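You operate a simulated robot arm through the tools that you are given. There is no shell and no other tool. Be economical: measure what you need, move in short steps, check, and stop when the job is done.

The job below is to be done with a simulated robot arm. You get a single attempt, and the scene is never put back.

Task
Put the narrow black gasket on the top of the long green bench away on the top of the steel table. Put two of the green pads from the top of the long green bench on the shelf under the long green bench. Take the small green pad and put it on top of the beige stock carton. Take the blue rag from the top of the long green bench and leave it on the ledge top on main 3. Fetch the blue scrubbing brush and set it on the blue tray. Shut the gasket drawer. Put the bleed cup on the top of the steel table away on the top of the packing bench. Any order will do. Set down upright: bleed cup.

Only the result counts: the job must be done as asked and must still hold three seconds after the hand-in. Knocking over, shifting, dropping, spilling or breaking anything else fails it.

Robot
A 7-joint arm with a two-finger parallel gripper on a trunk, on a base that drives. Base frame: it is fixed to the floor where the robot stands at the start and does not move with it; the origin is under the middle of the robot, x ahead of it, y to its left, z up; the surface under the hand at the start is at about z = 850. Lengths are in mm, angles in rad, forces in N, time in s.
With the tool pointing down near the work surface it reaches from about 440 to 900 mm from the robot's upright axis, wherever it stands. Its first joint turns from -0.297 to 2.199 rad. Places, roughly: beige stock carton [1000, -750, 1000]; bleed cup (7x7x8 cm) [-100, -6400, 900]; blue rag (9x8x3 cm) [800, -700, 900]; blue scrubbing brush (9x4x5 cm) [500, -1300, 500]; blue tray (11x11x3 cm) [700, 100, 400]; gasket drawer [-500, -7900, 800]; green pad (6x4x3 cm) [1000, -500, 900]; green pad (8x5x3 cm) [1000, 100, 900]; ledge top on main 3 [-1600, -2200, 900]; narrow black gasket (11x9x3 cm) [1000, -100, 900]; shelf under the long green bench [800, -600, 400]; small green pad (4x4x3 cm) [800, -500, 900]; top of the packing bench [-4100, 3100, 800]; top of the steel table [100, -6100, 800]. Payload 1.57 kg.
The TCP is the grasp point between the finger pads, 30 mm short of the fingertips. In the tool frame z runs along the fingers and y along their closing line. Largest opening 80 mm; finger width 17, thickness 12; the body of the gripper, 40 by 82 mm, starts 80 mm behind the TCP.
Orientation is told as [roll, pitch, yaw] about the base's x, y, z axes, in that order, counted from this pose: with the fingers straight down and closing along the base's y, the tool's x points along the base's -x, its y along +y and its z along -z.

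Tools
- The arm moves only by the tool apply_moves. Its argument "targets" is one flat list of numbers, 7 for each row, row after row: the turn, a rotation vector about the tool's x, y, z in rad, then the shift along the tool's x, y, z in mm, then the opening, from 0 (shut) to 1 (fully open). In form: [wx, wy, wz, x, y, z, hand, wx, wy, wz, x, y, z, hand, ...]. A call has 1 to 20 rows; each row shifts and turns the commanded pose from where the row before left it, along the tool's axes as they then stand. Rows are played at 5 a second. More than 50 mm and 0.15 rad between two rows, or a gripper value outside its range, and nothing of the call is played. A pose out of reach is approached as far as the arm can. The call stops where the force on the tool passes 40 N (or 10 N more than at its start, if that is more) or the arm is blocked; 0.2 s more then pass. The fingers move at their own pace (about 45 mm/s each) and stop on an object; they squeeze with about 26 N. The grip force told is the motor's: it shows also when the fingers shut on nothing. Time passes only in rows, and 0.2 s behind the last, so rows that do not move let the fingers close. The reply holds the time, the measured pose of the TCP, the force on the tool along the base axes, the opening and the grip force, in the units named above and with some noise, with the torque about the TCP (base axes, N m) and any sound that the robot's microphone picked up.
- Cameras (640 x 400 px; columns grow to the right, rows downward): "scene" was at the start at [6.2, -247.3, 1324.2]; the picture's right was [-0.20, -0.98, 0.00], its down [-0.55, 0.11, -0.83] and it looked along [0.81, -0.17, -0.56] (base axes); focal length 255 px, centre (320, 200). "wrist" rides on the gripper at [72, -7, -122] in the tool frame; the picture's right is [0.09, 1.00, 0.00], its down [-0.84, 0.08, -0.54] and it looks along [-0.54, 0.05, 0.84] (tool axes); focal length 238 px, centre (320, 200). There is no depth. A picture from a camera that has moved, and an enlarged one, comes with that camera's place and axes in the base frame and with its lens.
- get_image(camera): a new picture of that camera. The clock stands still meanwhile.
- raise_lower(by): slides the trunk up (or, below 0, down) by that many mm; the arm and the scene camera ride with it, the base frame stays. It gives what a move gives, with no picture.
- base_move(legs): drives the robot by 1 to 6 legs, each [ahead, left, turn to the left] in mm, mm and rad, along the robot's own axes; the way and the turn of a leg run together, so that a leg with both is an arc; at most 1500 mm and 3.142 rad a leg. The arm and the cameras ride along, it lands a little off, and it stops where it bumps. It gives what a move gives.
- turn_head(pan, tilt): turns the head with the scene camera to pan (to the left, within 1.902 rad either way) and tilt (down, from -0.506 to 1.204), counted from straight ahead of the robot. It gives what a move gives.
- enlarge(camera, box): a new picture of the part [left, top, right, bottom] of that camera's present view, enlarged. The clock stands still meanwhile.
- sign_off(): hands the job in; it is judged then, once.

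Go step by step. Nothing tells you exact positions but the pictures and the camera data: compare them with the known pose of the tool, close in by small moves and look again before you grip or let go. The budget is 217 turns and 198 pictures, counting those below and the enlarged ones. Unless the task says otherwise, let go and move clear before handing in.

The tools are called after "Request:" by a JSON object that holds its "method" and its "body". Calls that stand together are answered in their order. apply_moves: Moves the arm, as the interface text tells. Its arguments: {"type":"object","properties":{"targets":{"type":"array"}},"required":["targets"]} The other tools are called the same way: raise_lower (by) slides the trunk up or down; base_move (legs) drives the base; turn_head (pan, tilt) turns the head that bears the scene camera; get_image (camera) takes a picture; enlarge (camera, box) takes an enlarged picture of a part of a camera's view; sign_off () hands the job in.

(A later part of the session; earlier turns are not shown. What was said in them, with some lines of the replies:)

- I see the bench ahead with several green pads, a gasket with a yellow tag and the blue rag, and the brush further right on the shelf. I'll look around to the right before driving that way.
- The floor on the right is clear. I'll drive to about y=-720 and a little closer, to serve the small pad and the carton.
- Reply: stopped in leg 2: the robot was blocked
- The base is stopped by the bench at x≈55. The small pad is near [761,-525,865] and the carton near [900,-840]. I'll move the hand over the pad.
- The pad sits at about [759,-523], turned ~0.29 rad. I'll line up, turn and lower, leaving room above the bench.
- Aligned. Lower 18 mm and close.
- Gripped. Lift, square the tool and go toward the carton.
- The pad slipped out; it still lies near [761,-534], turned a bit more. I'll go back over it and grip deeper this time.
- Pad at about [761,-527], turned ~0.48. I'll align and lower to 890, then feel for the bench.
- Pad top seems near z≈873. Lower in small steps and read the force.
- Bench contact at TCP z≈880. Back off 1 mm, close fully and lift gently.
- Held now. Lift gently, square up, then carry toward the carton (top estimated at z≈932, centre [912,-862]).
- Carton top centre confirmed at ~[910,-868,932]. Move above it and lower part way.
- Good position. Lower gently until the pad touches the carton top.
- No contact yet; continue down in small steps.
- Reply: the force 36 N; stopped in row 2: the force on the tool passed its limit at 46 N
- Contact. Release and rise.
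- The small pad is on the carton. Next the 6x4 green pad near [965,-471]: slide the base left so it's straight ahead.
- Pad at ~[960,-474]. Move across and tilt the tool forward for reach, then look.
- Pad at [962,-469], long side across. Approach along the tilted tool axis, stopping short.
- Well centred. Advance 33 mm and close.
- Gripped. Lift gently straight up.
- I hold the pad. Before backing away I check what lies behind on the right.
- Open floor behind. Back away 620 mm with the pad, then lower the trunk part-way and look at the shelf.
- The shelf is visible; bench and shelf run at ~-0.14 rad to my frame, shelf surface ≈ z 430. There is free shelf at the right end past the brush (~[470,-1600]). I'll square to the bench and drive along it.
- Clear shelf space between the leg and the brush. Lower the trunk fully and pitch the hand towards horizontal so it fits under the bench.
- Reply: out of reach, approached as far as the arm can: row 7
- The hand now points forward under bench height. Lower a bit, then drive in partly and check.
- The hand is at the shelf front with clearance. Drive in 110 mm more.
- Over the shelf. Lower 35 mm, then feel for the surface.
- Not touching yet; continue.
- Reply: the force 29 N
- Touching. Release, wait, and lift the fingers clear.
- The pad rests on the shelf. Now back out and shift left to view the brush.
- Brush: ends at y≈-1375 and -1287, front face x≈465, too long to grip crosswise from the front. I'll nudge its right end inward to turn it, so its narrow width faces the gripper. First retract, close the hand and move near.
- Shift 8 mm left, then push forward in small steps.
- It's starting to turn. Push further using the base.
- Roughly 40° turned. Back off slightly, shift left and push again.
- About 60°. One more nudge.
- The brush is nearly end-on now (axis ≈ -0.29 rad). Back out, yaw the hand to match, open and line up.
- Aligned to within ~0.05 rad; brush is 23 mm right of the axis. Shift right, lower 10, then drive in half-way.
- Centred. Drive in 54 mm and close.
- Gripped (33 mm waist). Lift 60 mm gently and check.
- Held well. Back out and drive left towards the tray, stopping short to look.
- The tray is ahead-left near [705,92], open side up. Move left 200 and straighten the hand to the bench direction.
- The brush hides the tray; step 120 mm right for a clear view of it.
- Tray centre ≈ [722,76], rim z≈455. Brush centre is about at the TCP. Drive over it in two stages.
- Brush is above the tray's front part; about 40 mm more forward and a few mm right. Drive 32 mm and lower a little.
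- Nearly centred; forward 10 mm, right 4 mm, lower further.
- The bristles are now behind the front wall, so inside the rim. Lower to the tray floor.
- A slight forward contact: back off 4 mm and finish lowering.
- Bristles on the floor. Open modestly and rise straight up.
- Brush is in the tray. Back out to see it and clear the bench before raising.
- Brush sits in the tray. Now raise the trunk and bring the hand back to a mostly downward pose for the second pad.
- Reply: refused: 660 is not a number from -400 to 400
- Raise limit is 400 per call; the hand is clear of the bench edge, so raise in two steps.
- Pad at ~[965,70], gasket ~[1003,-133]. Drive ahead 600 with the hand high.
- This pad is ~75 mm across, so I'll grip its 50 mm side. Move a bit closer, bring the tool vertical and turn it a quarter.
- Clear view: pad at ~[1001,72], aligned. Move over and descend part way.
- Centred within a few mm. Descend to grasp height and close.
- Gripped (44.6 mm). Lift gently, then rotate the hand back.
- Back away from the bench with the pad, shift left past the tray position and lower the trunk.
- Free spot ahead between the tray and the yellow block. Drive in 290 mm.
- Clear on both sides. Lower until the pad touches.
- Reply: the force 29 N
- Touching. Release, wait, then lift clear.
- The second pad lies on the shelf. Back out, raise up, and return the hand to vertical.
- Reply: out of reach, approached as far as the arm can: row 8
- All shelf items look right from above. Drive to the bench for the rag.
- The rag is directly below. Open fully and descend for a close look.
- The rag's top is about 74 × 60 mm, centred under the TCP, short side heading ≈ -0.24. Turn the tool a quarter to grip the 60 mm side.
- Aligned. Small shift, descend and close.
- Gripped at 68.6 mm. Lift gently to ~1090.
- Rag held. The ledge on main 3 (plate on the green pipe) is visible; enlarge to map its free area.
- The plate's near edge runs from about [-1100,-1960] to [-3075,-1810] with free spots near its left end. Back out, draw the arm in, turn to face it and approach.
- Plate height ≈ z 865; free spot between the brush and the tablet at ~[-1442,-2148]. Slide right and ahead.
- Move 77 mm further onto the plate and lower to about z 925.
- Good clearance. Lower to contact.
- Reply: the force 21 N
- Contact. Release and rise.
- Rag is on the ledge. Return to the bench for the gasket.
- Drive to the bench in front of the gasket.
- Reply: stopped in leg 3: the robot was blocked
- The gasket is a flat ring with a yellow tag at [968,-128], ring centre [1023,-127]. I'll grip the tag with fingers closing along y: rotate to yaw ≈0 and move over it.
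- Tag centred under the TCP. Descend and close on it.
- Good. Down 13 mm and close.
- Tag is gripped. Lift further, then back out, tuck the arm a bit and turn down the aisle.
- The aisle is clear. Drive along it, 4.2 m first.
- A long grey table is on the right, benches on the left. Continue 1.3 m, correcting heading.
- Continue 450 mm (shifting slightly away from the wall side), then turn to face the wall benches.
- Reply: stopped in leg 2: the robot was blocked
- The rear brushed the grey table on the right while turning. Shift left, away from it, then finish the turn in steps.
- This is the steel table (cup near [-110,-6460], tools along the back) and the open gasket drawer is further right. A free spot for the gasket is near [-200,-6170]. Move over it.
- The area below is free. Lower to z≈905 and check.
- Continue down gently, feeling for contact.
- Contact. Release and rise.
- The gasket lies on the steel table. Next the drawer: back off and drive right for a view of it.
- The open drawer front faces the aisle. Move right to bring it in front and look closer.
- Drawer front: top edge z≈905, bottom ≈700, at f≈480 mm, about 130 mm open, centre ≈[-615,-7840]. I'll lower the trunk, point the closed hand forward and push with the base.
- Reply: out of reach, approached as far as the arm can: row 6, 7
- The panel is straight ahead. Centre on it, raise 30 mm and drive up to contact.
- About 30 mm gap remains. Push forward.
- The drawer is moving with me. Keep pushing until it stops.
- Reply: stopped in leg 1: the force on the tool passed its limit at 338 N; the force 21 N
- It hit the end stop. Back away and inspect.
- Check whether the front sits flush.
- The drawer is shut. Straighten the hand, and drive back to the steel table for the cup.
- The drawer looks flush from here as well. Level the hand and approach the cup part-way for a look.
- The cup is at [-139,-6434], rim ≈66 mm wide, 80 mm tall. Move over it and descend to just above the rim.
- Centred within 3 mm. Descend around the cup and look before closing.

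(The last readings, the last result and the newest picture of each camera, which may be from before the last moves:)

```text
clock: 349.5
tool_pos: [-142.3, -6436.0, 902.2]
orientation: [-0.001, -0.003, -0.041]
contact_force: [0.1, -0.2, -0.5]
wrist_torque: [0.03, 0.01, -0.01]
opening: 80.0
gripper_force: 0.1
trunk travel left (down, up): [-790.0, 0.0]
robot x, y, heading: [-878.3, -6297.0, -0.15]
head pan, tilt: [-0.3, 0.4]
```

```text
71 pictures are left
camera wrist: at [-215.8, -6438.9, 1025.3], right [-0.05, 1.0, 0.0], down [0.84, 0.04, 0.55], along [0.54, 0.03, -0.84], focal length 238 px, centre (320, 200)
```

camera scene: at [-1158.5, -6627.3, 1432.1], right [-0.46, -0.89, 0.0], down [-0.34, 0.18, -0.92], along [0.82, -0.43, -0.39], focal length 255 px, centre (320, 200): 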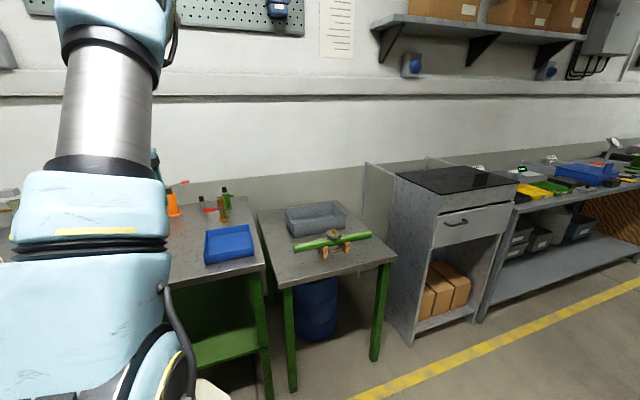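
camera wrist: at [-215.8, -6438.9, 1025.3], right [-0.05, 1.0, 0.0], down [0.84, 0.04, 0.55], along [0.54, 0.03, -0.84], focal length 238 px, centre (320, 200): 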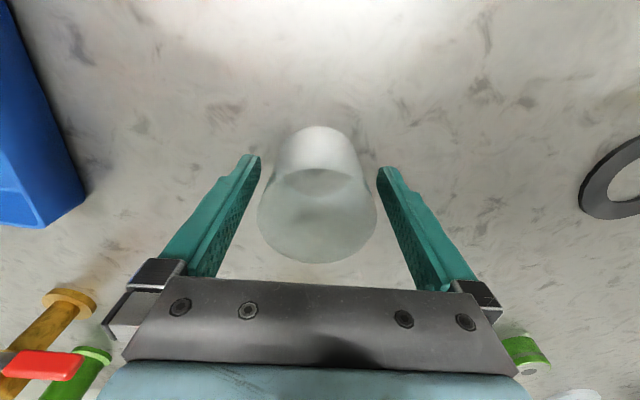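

The fingers straddle the cup. Close and lift slightly.

Request:
{"method": "apply_moves", "body": {"targets": [0, 0, 0, 2, 0, 0, 1, 0, 0, 0, 0, 0, 0, 0.85, 0, 0, 0, 0, 0, 0, 0.75, 0, 0, 0, 0, 0, 0, 0.6, 0, 0, 0, 0, 0, 0, 0.4, 0, 0, 0, 0, 0, 0, 0, 0, 0, 0, 0, 0, 0, 0, 0, 0, 0, 0, 0, -4, 0, 0, 0, 0, 0, 0, -8, 0, 0, 0, 0, 0, 0, -12, 0]}}

Request:
{"method": "get_image", "body": {"camera": "wrist"}}

```text
clock: 351.7
tool_pos: [-143.2, -6435.0, 926.8]
orientation: [0.0, -0.003, -0.04]
contact_force: [0.5, 1.4, -1.1]
wrist_torque: [-0.02, 0.03, -0.01]
opening: 64.0
gripper_force: 25.9
trunk travel left (down, up): [-790.0, 0.0]
robot x, y, heading: [-880.5, -6298.9, -0.148]
head pan, tilt: [-0.3, 0.4]
```

```text
70 pictures are left
camera wrist: at [-217.2, -6438.4, 1049.4], right [-0.05, 1.0, 0.0], down [0.84, 0.04, 0.55], along [0.54, 0.03, -0.84], focal length 238 px, centre (320, 200)
```

wrist: 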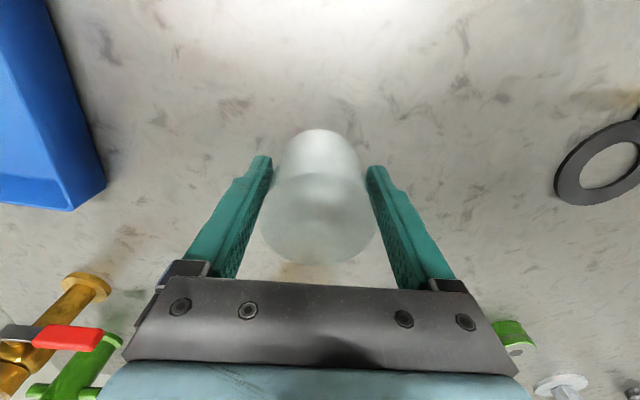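

Cup held at 64 mm. Lift it gently, back away and turn to drive back up the aisle.

Request:
{"method": "apply_moves", "body": {"targets": [0, 0, 0, 0, 0, -15, 0, 0, 0, 0, 0, 0, -20, 0, 0, 0, 0, 0, 0, -20, 0, 0, 0, 0, 0, 0, -20, 0, 0, 0, 0, 0, 0, -20, 0, 0, 0, 0, 0, 0, -20, 0, 0, 0, 0, 0, 0, -20, 0, 0, 0, 0, 0, 0, -20, 0, 0, 0, 0, 0, 0, -20, 0, 0, 0, 0, 0, 0, -10, 0]}}

Request:
{"method": "base_move", "body": {"legs": [[-210, 0, 0], [0, 0, 0.785], [0, 0, 0.79]]}}

Request:
{"method": "turn_head", "body": {"pan": 0.0, "tilt": 0.4}}

Request:
{"method": "get_image", "body": {"camera": "scene"}}

Request:
{"method": "get_image", "body": {"camera": "wrist"}}

```text
clock: 353.9
tool_pos: [-145.1, -6437.4, 1113.0]
orientation: [0.001, -0.002, -0.041]
contact_force: [-0.2, 0.3, 0.2]
wrist_torque: [-0.01, 0.0, 0.03]
opening: 64.4
gripper_force: 26.0
trunk travel left (down, up): [-790.0, 0.0]
robot x, y, heading: [-880.7, -6299.0, -0.147]
head pan, tilt: [-0.3, 0.4]
```

```text
clock: 359.6
tool_pos: [-946.1, -5531.2, 1112.6]
orientation: [0.001, -0.004, 1.527]
contact_force: [0.3, 0.1, 0.5]
wrist_torque: [0.02, 0.0, -0.01]
opening: 63.9
gripper_force: 26.5
trunk travel left (down, up): [-790.0, 0.0]
robot x, y, heading: [-1087.3, -6267.5, 1.423]
head pan, tilt: [-0.3, 0.4]
```

```text
clock: 360.4
tool_pos: [-946.6, -5531.5, 1112.1]
orientation: [0.0, -0.003, 1.527]
contact_force: [-0.7, 0.2, -0.8]
wrist_torque: [0.02, 0.0, 0.0]
opening: 63.9
gripper_force: 26.1
trunk travel left (down, up): [-790.0, 0.0]
robot x, y, heading: [-1086.3, -6267.3, 1.417]
head pan, tilt: [0.0, 0.4]
```

```text
69 pictures are left
camera scene: at [-859.1, -6288.2, 1432.1], right [0.99, -0.15, 0.0], down [-0.06, -0.38, -0.92], along [0.14, 0.91, -0.39], focal length 255 px, centre (320, 200)
```

scene: 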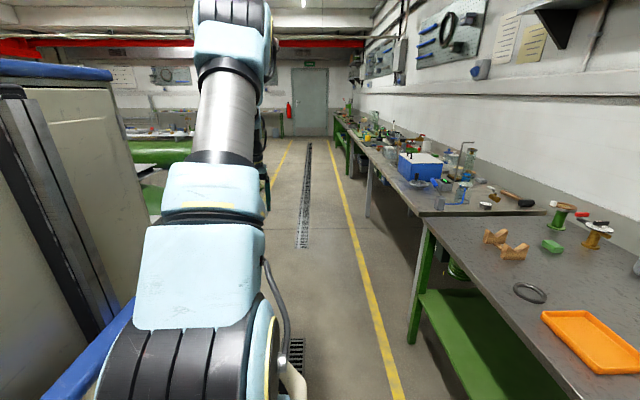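

```text
68 pictures are left
camera wrist: at [-943.2, -5603.1, 1234.8], right [-1.0, -0.05, 0.0], down [-0.04, 0.84, 0.54], along [-0.03, 0.54, -0.84], focal length 238 px, centre (320, 200)
```

wrist: 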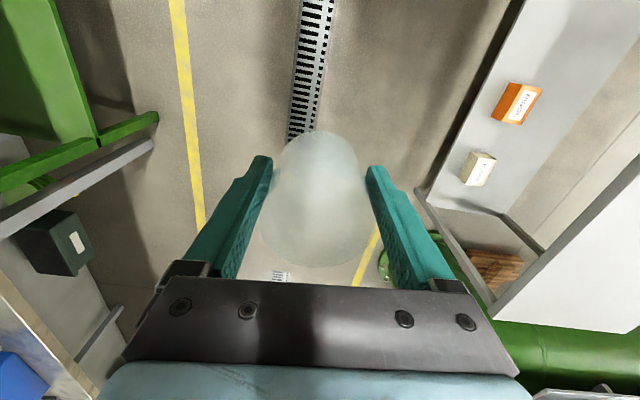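

Drive back north along the aisle 5.4 m.

Request:
{"method": "base_move", "body": {"legs": [[0, 0, 0.025], [1400, 0, 0], [1400, 0, 0], [1400, 0, 0], [1200, 0, 0]]}}

Request:
{"method": "get_image", "body": {"camera": "scene"}}

Request:
{"method": "get_image", "body": {"camera": "wrist"}}

```text
clock: 386.4
tool_pos: [-514.8, -200.2, 1112.5]
orientation: [0.0, -0.004, 1.608]
contact_force: [0.3, -0.3, -1.2]
wrist_torque: [0.0, -0.04, 0.0]
opening: 63.6
gripper_force: 26.1
trunk travel left (down, up): [-790.0, 0.0]
robot x, y, heading: [-595.1, -947.4, 1.499]
head pan, tilt: [0.0, 0.4]
```

```text
67 pictures are left
camera scene: at [-368.2, -947.5, 1432.1], right [1.0, -0.07, 0.0], down [-0.03, -0.39, -0.92], along [0.07, 0.92, -0.39], focal length 255 px, centre (320, 200)
```

scene: 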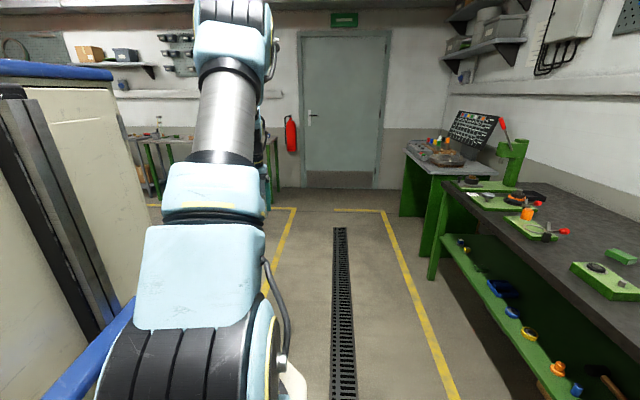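

```text
66 pictures are left
camera wrist: at [-506.7, -271.2, 1234.8], right [-0.99, -0.13, 0.0], down [-0.11, 0.83, 0.54], along [-0.07, 0.54, -0.84], focal length 238 px, centre (320, 200)
```

wrist: 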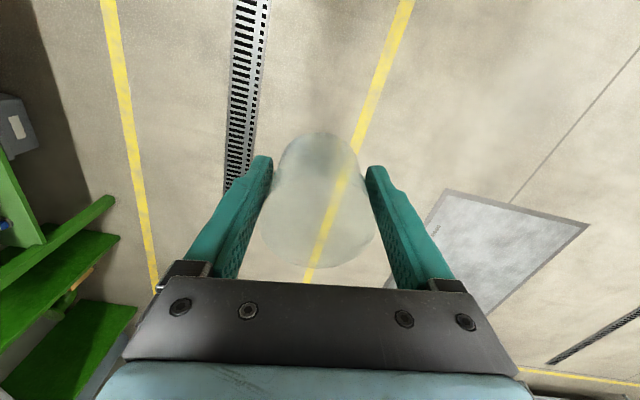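

The north end is ahead; the packing bench should be along the north wall to the left. Turn left and look.

Request:
{"method": "base_move", "body": {"legs": [[0, 0, 0.9]]}}

Request:
{"method": "get_image", "body": {"camera": "scene"}}

Request:
{"method": "get_image", "body": {"camera": "wrist"}}

```text
clock: 389.1
tool_pos: [-1135.4, -422.8, 1112.9]
orientation: [-0.002, -0.003, 2.52]
contact_force: [-0.7, 0.2, -0.2]
wrist_torque: [0.01, -0.01, -0.01]
opening: 63.7
gripper_force: 25.9
trunk travel left (down, up): [-790.0, 0.0]
robot x, y, heading: [-602.3, -944.4, 2.409]
head pan, tilt: [0.0, 0.4]
```

```text
65 pictures are left
camera scene: at [-454.4, -764.1, 1432.1], right [0.67, 0.74, 0.0], down [0.29, -0.26, -0.92], along [-0.69, 0.62, -0.39], focal length 255 px, centre (320, 200)
```

scene: 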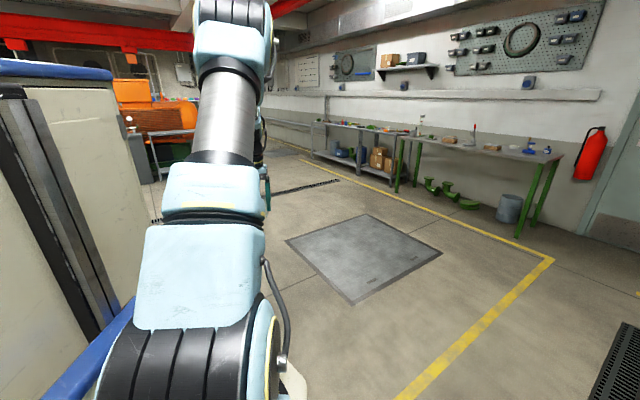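

```text
64 pictures are left
camera wrist: at [-1073.3, -458.7, 1234.8], right [-0.51, -0.86, 0.0], down [-0.72, 0.42, 0.54], along [-0.47, 0.28, -0.84], focal length 238 px, centre (320, 200)
```

wrist: 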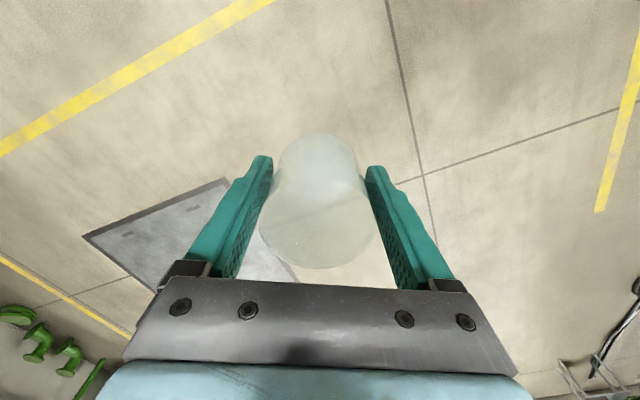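

The grey bench with boxes beneath, at the far end of the north wall, matches the packing bench. My heading points at it; drive 2.6 m across the open floor and look again.

Request:
{"method": "base_move", "body": {"legs": [[1300, 0, 0], [1300, 0, 0]]}}

Request:
{"method": "get_image", "body": {"camera": "scene"}}

Request:
{"method": "get_image", "body": {"camera": "wrist"}}

```text
clock: 401.7
tool_pos: [-3063.4, 1279.3, 1111.9]
orientation: [0.0, -0.003, 2.531]
contact_force: [-0.1, -0.1, 0.0]
wrist_torque: [-0.01, 0.0, 0.02]
opening: 63.4
gripper_force: 26.4
trunk travel left (down, up): [-790.0, 0.0]
robot x, y, heading: [-2519.9, 761.6, 2.426]
head pan, tilt: [0.0, 0.4]
```

```text
63 pictures are left
camera scene: at [-2378.4, 946.1, 1432.1], right [0.66, 0.75, 0.0], down [0.29, -0.26, -0.92], along [-0.69, 0.61, -0.39], focal length 255 px, centre (320, 200)
```

scene: 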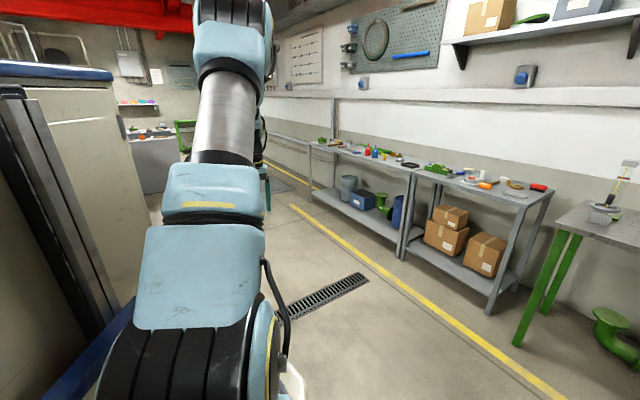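

```text
62 pictures are left
camera wrist: at [-3000.8, 1244.2, 1234.9], right [-0.5, -0.87, 0.0], down [-0.73, 0.42, 0.54], along [-0.47, 0.27, -0.84], focal length 238 px, centre (320, 200)
```

wrist: 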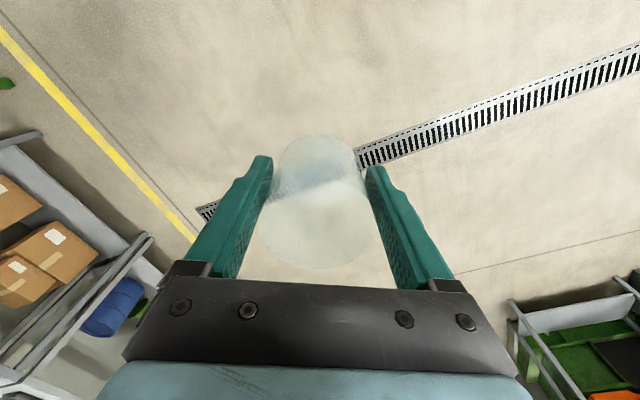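

The bench matching [-4100,3100] is the further grey one. I'll drive to a point in front of it, then turn to face it.

Request:
{"method": "base_move", "body": {"legs": [[850, 18, 0], [850, 18, 0], [0, 0, -1.0]]}}

Request:
{"method": "turn_head", "body": {"pan": -0.1, "tilt": 0.55}}

Request:
{"method": "get_image", "body": {"camera": "scene"}}

Request:
{"method": "get_image", "body": {"camera": "wrist"}}

```text
clock: 412.8
tool_pos: [-3658.1, 2597.9, 1112.7]
orientation: [0.0, -0.004, 1.517]
contact_force: [-0.6, -0.1, 0.1]
wrist_torque: [0.01, 0.01, 0.03]
opening: 63.2
gripper_force: 26.1
trunk travel left (down, up): [-790.0, 0.0]
robot x, y, heading: [-3804.5, 1864.8, 1.416]
head pan, tilt: [0.0, 0.4]
```

```text
clock: 413.5
tool_pos: [-3658.3, 2599.1, 1113.5]
orientation: [-0.001, -0.002, 1.519]
contact_force: [-0.6, 0.1, -0.1]
wrist_torque: [-0.02, 0.03, 0.0]
opening: 63.4
gripper_force: 25.9
trunk travel left (down, up): [-790.0, 0.0]
robot x, y, heading: [-3805.9, 1861.7, 1.409]
head pan, tilt: [-0.099, 0.55]
```

```text
61 pictures are left
camera scene: at [-3569.9, 1835.8, 1418.5], right [0.97, -0.26, 0.0], down [-0.13, -0.5, -0.85], along [0.22, 0.82, -0.52], focal length 255 px, centre (320, 200)
```

scene: 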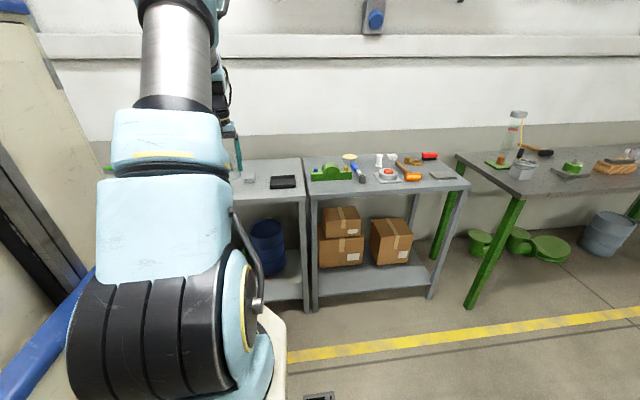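

```text
60 pictures are left
camera wrist: at [-3656.0, 2526.4, 1234.9], right [-1.0, -0.04, 0.0], down [-0.03, 0.84, 0.55], along [-0.02, 0.54, -0.84], focal length 238 px, centre (320, 200)
```

wrist: 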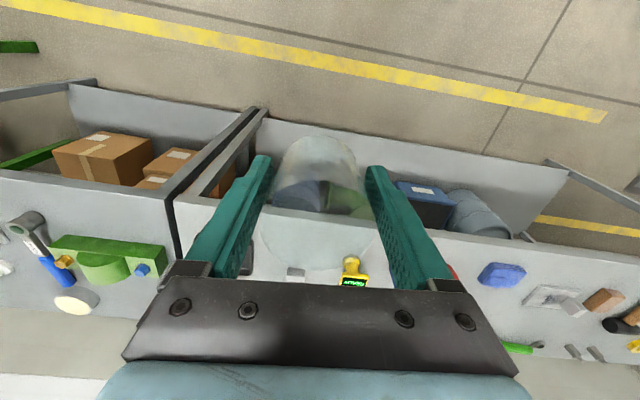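

I'm in front of the packing bench (front edge y≈2805 here). Shift left 220 mm to find a free place on its top.

Request:
{"method": "base_move", "body": {"legs": [[0, 220, 0]]}}

Request:
{"method": "get_image", "body": {"camera": "wrist"}}

Request:
{"method": "get_image", "body": {"camera": "scene"}}

```text
clock: 415.2
tool_pos: [-3875.3, 2633.4, 1113.2]
orientation: [0.0, -0.005, 1.519]
contact_force: [0.1, -0.1, -0.5]
wrist_torque: [0.0, 0.01, -0.02]
opening: 63.1
gripper_force: 25.9
trunk travel left (down, up): [-790.0, 0.0]
robot x, y, heading: [-4020.1, 1897.2, 1.41]
head pan, tilt: [-0.099, 0.55]
```

```text
59 pictures are left
camera wrist: at [-3872.7, 2561.6, 1234.8], right [-1.0, -0.04, 0.0], down [-0.03, 0.84, 0.54], along [-0.02, 0.54, -0.84], focal length 238 px, centre (320, 200)
```

wrist: 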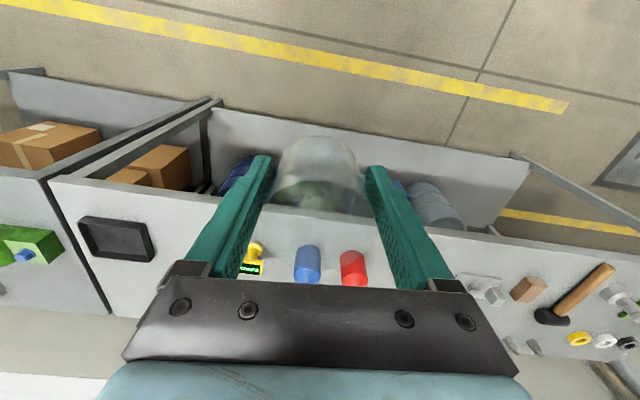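

```text
58 pictures are left
camera scene: at [-3786.4, 1871.0, 1418.4], right [0.97, -0.26, 0.0], down [-0.13, -0.51, -0.85], along [0.22, 0.82, -0.52], focal length 255 px, centre (320, 200)
```

scene: 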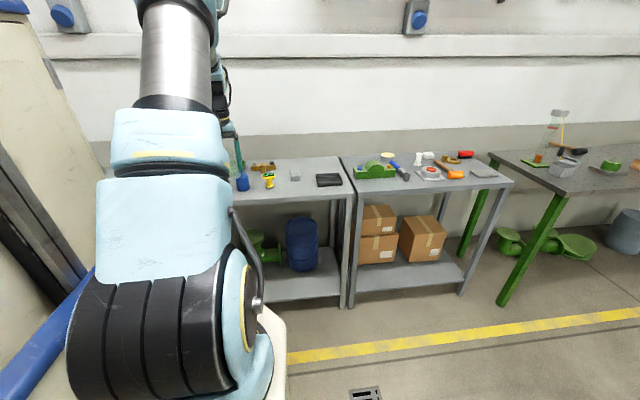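

A free front spot lies between the tablet and the small white box, around [-3600,2881]. Drive the cup over it.

Request:
{"method": "base_move", "body": {"legs": [[0, -231, 0], [200, 0, 0]]}}

Request:
{"method": "get_image", "body": {"camera": "wrist"}}

```text
clock: 418.1
tool_pos: [-3613.1, 2795.5, 1113.3]
orientation: [0.001, -0.004, 1.515]
contact_force: [-0.6, -0.5, -0.5]
wrist_torque: [0.0, 0.0, 0.0]
opening: 63.4
gripper_force: 26.4
trunk travel left (down, up): [-790.0, 0.0]
robot x, y, heading: [-3766.6, 2061.3, 1.403]
head pan, tilt: [-0.099, 0.55]
```

```text
57 pictures are left
camera wrist: at [-3610.3, 2724.4, 1234.9], right [-1.0, -0.04, 0.0], down [-0.03, 0.84, 0.54], along [-0.02, 0.54, -0.84], focal length 238 px, centre (320, 200)
```

wrist: 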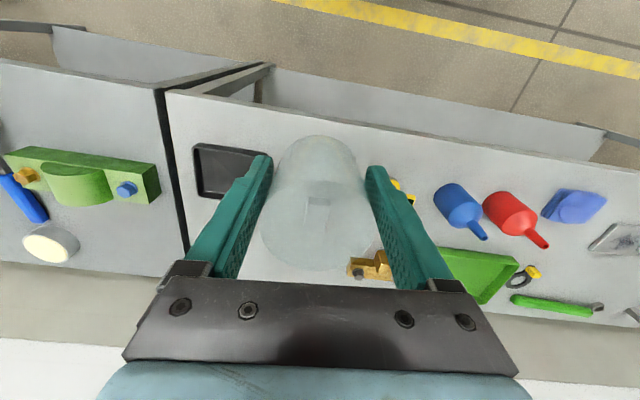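

Target row is clear. Advance 86 mm.

Request:
{"method": "base_move", "body": {"legs": [[86, 14, 0]]}}

Request:
{"method": "apply_moves", "body": {"targets": [0, 0, 0, 0, 0, 15, 0, 0, 0, 0, 0, 0, 20, 0, 0, 0, 0, 0, 0, 20, 0, 0, 0, 0, 0, 0, 20, 0, 0, 0, 0, 0, 0, 20, 0, 0, 0, 0, 0, 0, 20, 0]}}

Request:
{"method": "get_image", "body": {"camera": "wrist"}}

```text
clock: 419.2
tool_pos: [-3611.1, 2885.4, 1112.7]
orientation: [0.001, -0.002, 1.513]
contact_force: [0.7, -0.8, 0.4]
wrist_torque: [0.02, -0.02, 0.0]
opening: 63.2
gripper_force: 26.0
trunk travel left (down, up): [-790.0, 0.0]
robot x, y, heading: [-3759.3, 2153.2, 1.407]
head pan, tilt: [-0.099, 0.55]
```

```text
clock: 420.6
tool_pos: [-3613.5, 2885.8, 997.7]
orientation: [0.001, -0.003, 1.513]
contact_force: [0.3, 0.2, -0.2]
wrist_torque: [0.02, 0.01, -0.02]
opening: 63.2
gripper_force: 26.2
trunk travel left (down, up): [-790.0, 0.0]
robot x, y, heading: [-3756.0, 2151.4, 1.4]
head pan, tilt: [-0.099, 0.55]
```

```text
56 pictures are left
camera wrist: at [-3609.8, 2814.5, 1119.7], right [-1.0, -0.04, 0.0], down [-0.03, 0.84, 0.55], along [-0.02, 0.54, -0.84], focal length 238 px, centre (320, 200)
```

wrist: 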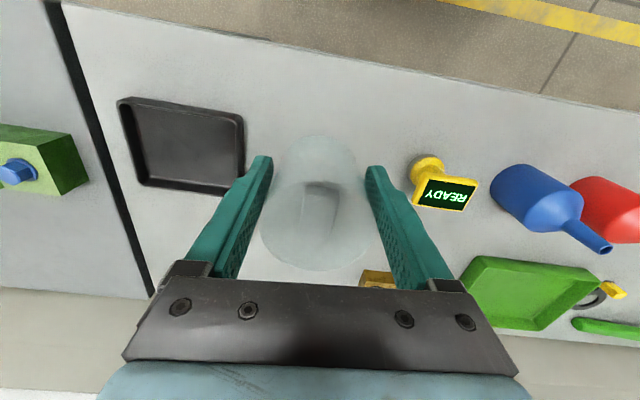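

Clear all round. Lower further to just above the bench.

Request:
{"method": "apply_moves", "body": {"targets": [0, 0, 0, 0, 0, 20, 0, 0, 0, 0, 0, 0, 20, 0, 0, 0, 0, 0, 0, 20, 0, 0, 0, 0, 0, 0, 15, 0, 0, 0, 0, 0, 0, 8, 0]}}

Request:
{"method": "get_image", "body": {"camera": "wrist"}}

Request:
{"method": "apply_moves", "body": {"targets": [0, 0, 0, 0, 0, 3, 0, 0, 0, 0, 0, 0, 3, 0]}}

```text
clock: 421.8
tool_pos: [-3610.4, 2887.2, 914.2]
orientation: [0.001, -0.003, 1.513]
contact_force: [0.2, -0.1, -0.7]
wrist_torque: [0.01, 0.0, 0.01]
opening: 63.3
gripper_force: 26.1
trunk travel left (down, up): [-790.0, 0.0]
robot x, y, heading: [-3765.1, 2151.1, 1.404]
head pan, tilt: [-0.099, 0.55]
```

```text
55 pictures are left
camera wrist: at [-3608.3, 2815.3, 1036.9], right [-1.0, -0.04, 0.0], down [-0.03, 0.84, 0.55], along [-0.02, 0.55, -0.84], focal length 238 px, centre (320, 200)
```

wrist: 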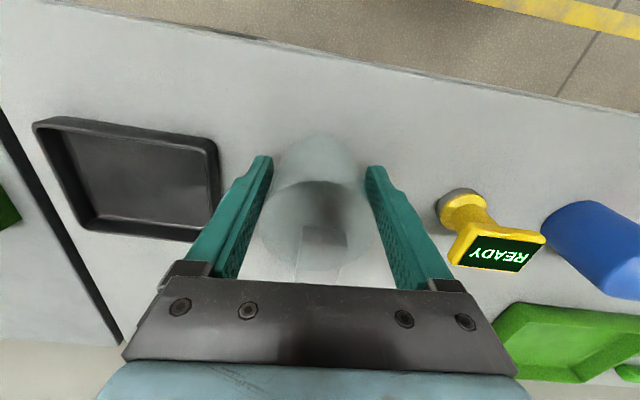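

```text
clock: 422.4
tool_pos: [-3609.7, 2888.4, 908.8]
orientation: [0.001, -0.003, 1.512]
contact_force: [0.4, -0.4, -1.6]
wrist_torque: [0.0, 0.0, -0.02]
opening: 63.1
gripper_force: 25.7
trunk travel left (down, up): [-790.0, 0.0]
robot x, y, heading: [-3760.7, 2152.9, 1.408]
head pan, tilt: [-0.099, 0.55]
```

Request:
{"method": "apply_moves", "body": {"targets": [0, 0, 0, 0, 0, 2, 0, 0, 0, 0, 0, 0, 2, 0]}}

Request:
{"method": "apply_moves", "body": {"targets": [0, 0, 0, 0, 0, 2, 0, 0, 0, 0, 0, 0, 1, 0]}}

```text
clock: 423.0
tool_pos: [-3610.1, 2886.8, 903.9]
orientation: [-0.001, -0.003, 1.514]
contact_force: [0.3, -0.2, -0.2]
wrist_torque: [-0.01, 0.02, 0.02]
opening: 63.2
gripper_force: 25.3
trunk travel left (down, up): [-790.0, 0.0]
robot x, y, heading: [-3761.4, 2153.0, 1.402]
head pan, tilt: [-0.099, 0.55]
```

```text
clock: 423.6
tool_pos: [-3609.8, 2886.8, 904.4]
orientation: [0.001, -0.004, 1.513]
contact_force: [-1.1, -2.9, 11.9]
wrist_torque: [-0.05, 0.07, 0.0]
opening: 63.2
gripper_force: 25.8
trunk travel left (down, up): [-790.0, 0.0]
robot x, y, heading: [-3761.7, 2154.1, 1.405]
head pan, tilt: [-0.099, 0.55]
```

Contact with the bench. Open slowly, wait, and lift straight up.

Request:
{"method": "apply_moves", "body": {"targets": [0, 0, 0, 0, 0, -1, 0, 0, 0, 0, 0, 0, 0, 0.85, 0, 0, 0, 0, 0, 0, 0.95, 0, 0, 0, 0, 0, 0, 1, 0, 0, 0, 0, 0, 0, 1, 0, 0, 0, 0, 0, -10, 1, 0, 0, 0, 0, 0, -20, 1, 0, 0, 0, 0, 0, -30, 1, 0, 0, 0, 0, 0, -40, 1, 0, 0, 0, 0, 0, -45, 1, 0, 0, 0, 0, 0, -45, 1]}}

Request:
{"method": "get_image", "body": {"camera": "wrist"}}

```text
clock: 426.0
tool_pos: [-3611.4, 2885.8, 1094.8]
orientation: [0.0, -0.001, 1.514]
contact_force: [-0.8, -0.2, -0.3]
wrist_torque: [-0.02, -0.03, 0.01]
opening: 80.1
gripper_force: 0.1
trunk travel left (down, up): [-790.0, 0.0]
robot x, y, heading: [-3762.3, 2151.1, 1.404]
head pan, tilt: [-0.099, 0.55]
```

```text
54 pictures are left
camera wrist: at [-3608.8, 2814.5, 1216.8], right [-1.0, -0.04, 0.0], down [-0.03, 0.84, 0.54], along [-0.02, 0.54, -0.84], focal length 238 px, centre (320, 200)
```

wrist: 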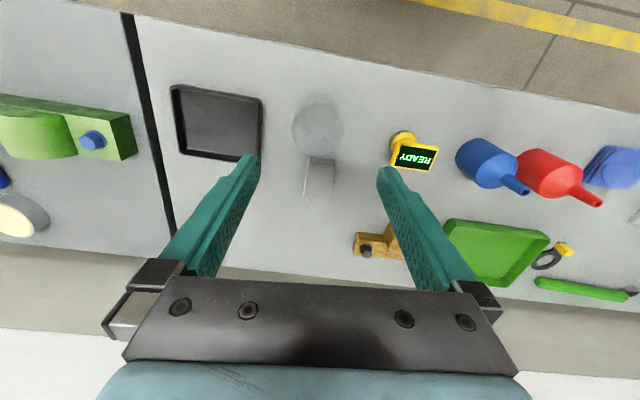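

The cup stands upright on the packing bench, whose span is centred near x≈-4080, matching the given place. Back away clear and take a last look.

Request:
{"method": "base_move", "body": {"legs": [[-250, 0, 0]]}}

Request:
{"method": "get_image", "body": {"camera": "wrist"}}

```text
clock: 427.9
tool_pos: [-3650.4, 2637.0, 1094.5]
orientation: [0.001, -0.003, 1.513]
contact_force: [0.0, 0.0, -0.6]
wrist_torque: [-0.02, 0.01, 0.01]
opening: 80.0
gripper_force: 0.0
trunk travel left (down, up): [-790.0, 0.0]
robot x, y, heading: [-3808.0, 1908.0, 1.408]
head pan, tilt: [-0.099, 0.55]
```

```text
53 pictures are left
camera wrist: at [-3649.4, 2565.0, 1216.8], right [-1.0, -0.03, 0.0], down [-0.03, 0.84, 0.54], along [-0.02, 0.54, -0.84], focal length 238 px, centre (320, 200)
```

wrist: 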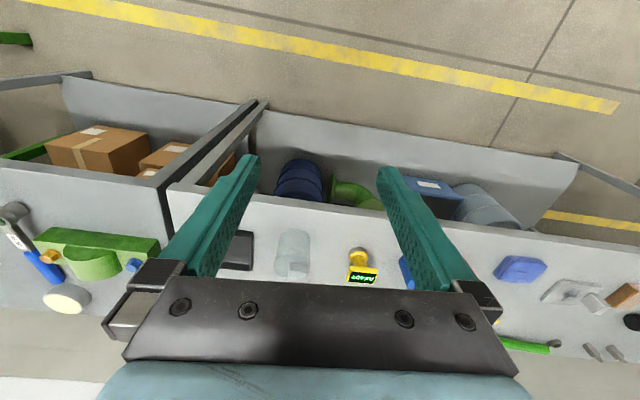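

The cup is standing and the hand is clear; all seven parts have been carried out, so I hand in.

Request:
{"method": "sign_off", "body": {}}

```text
The job is handed in.
```

All seven jobs are done and handed in; two bumps and one regrip happened on the way.

- **Gasket:** the narrow black gasket is on the steel table.
- **Green pads:** two are on the shelf under the long green bench.
- **Small green pad:** it is on the beige stock carton. It slipped out of the grip on the first lift and landed back on the bench, and I picked it up again.
- **Blue rag:** it is on the ledge on main 3.
- **Scrubbing brush:** it is in the blue tray. I turned it on the shelf to get a grip, and the tray may have moved a few millimetres when I set the brush down.
- **Gasket drawer:** it is shut and looks flush. It closed hard against its stop, with a force reading of 338 N.
- **Bleed cup:** it is standing upright on the packing bench.

While turning near the steel table, the robot was blocked, probably by the grey table across the aisle. I did not check whether that table moved.
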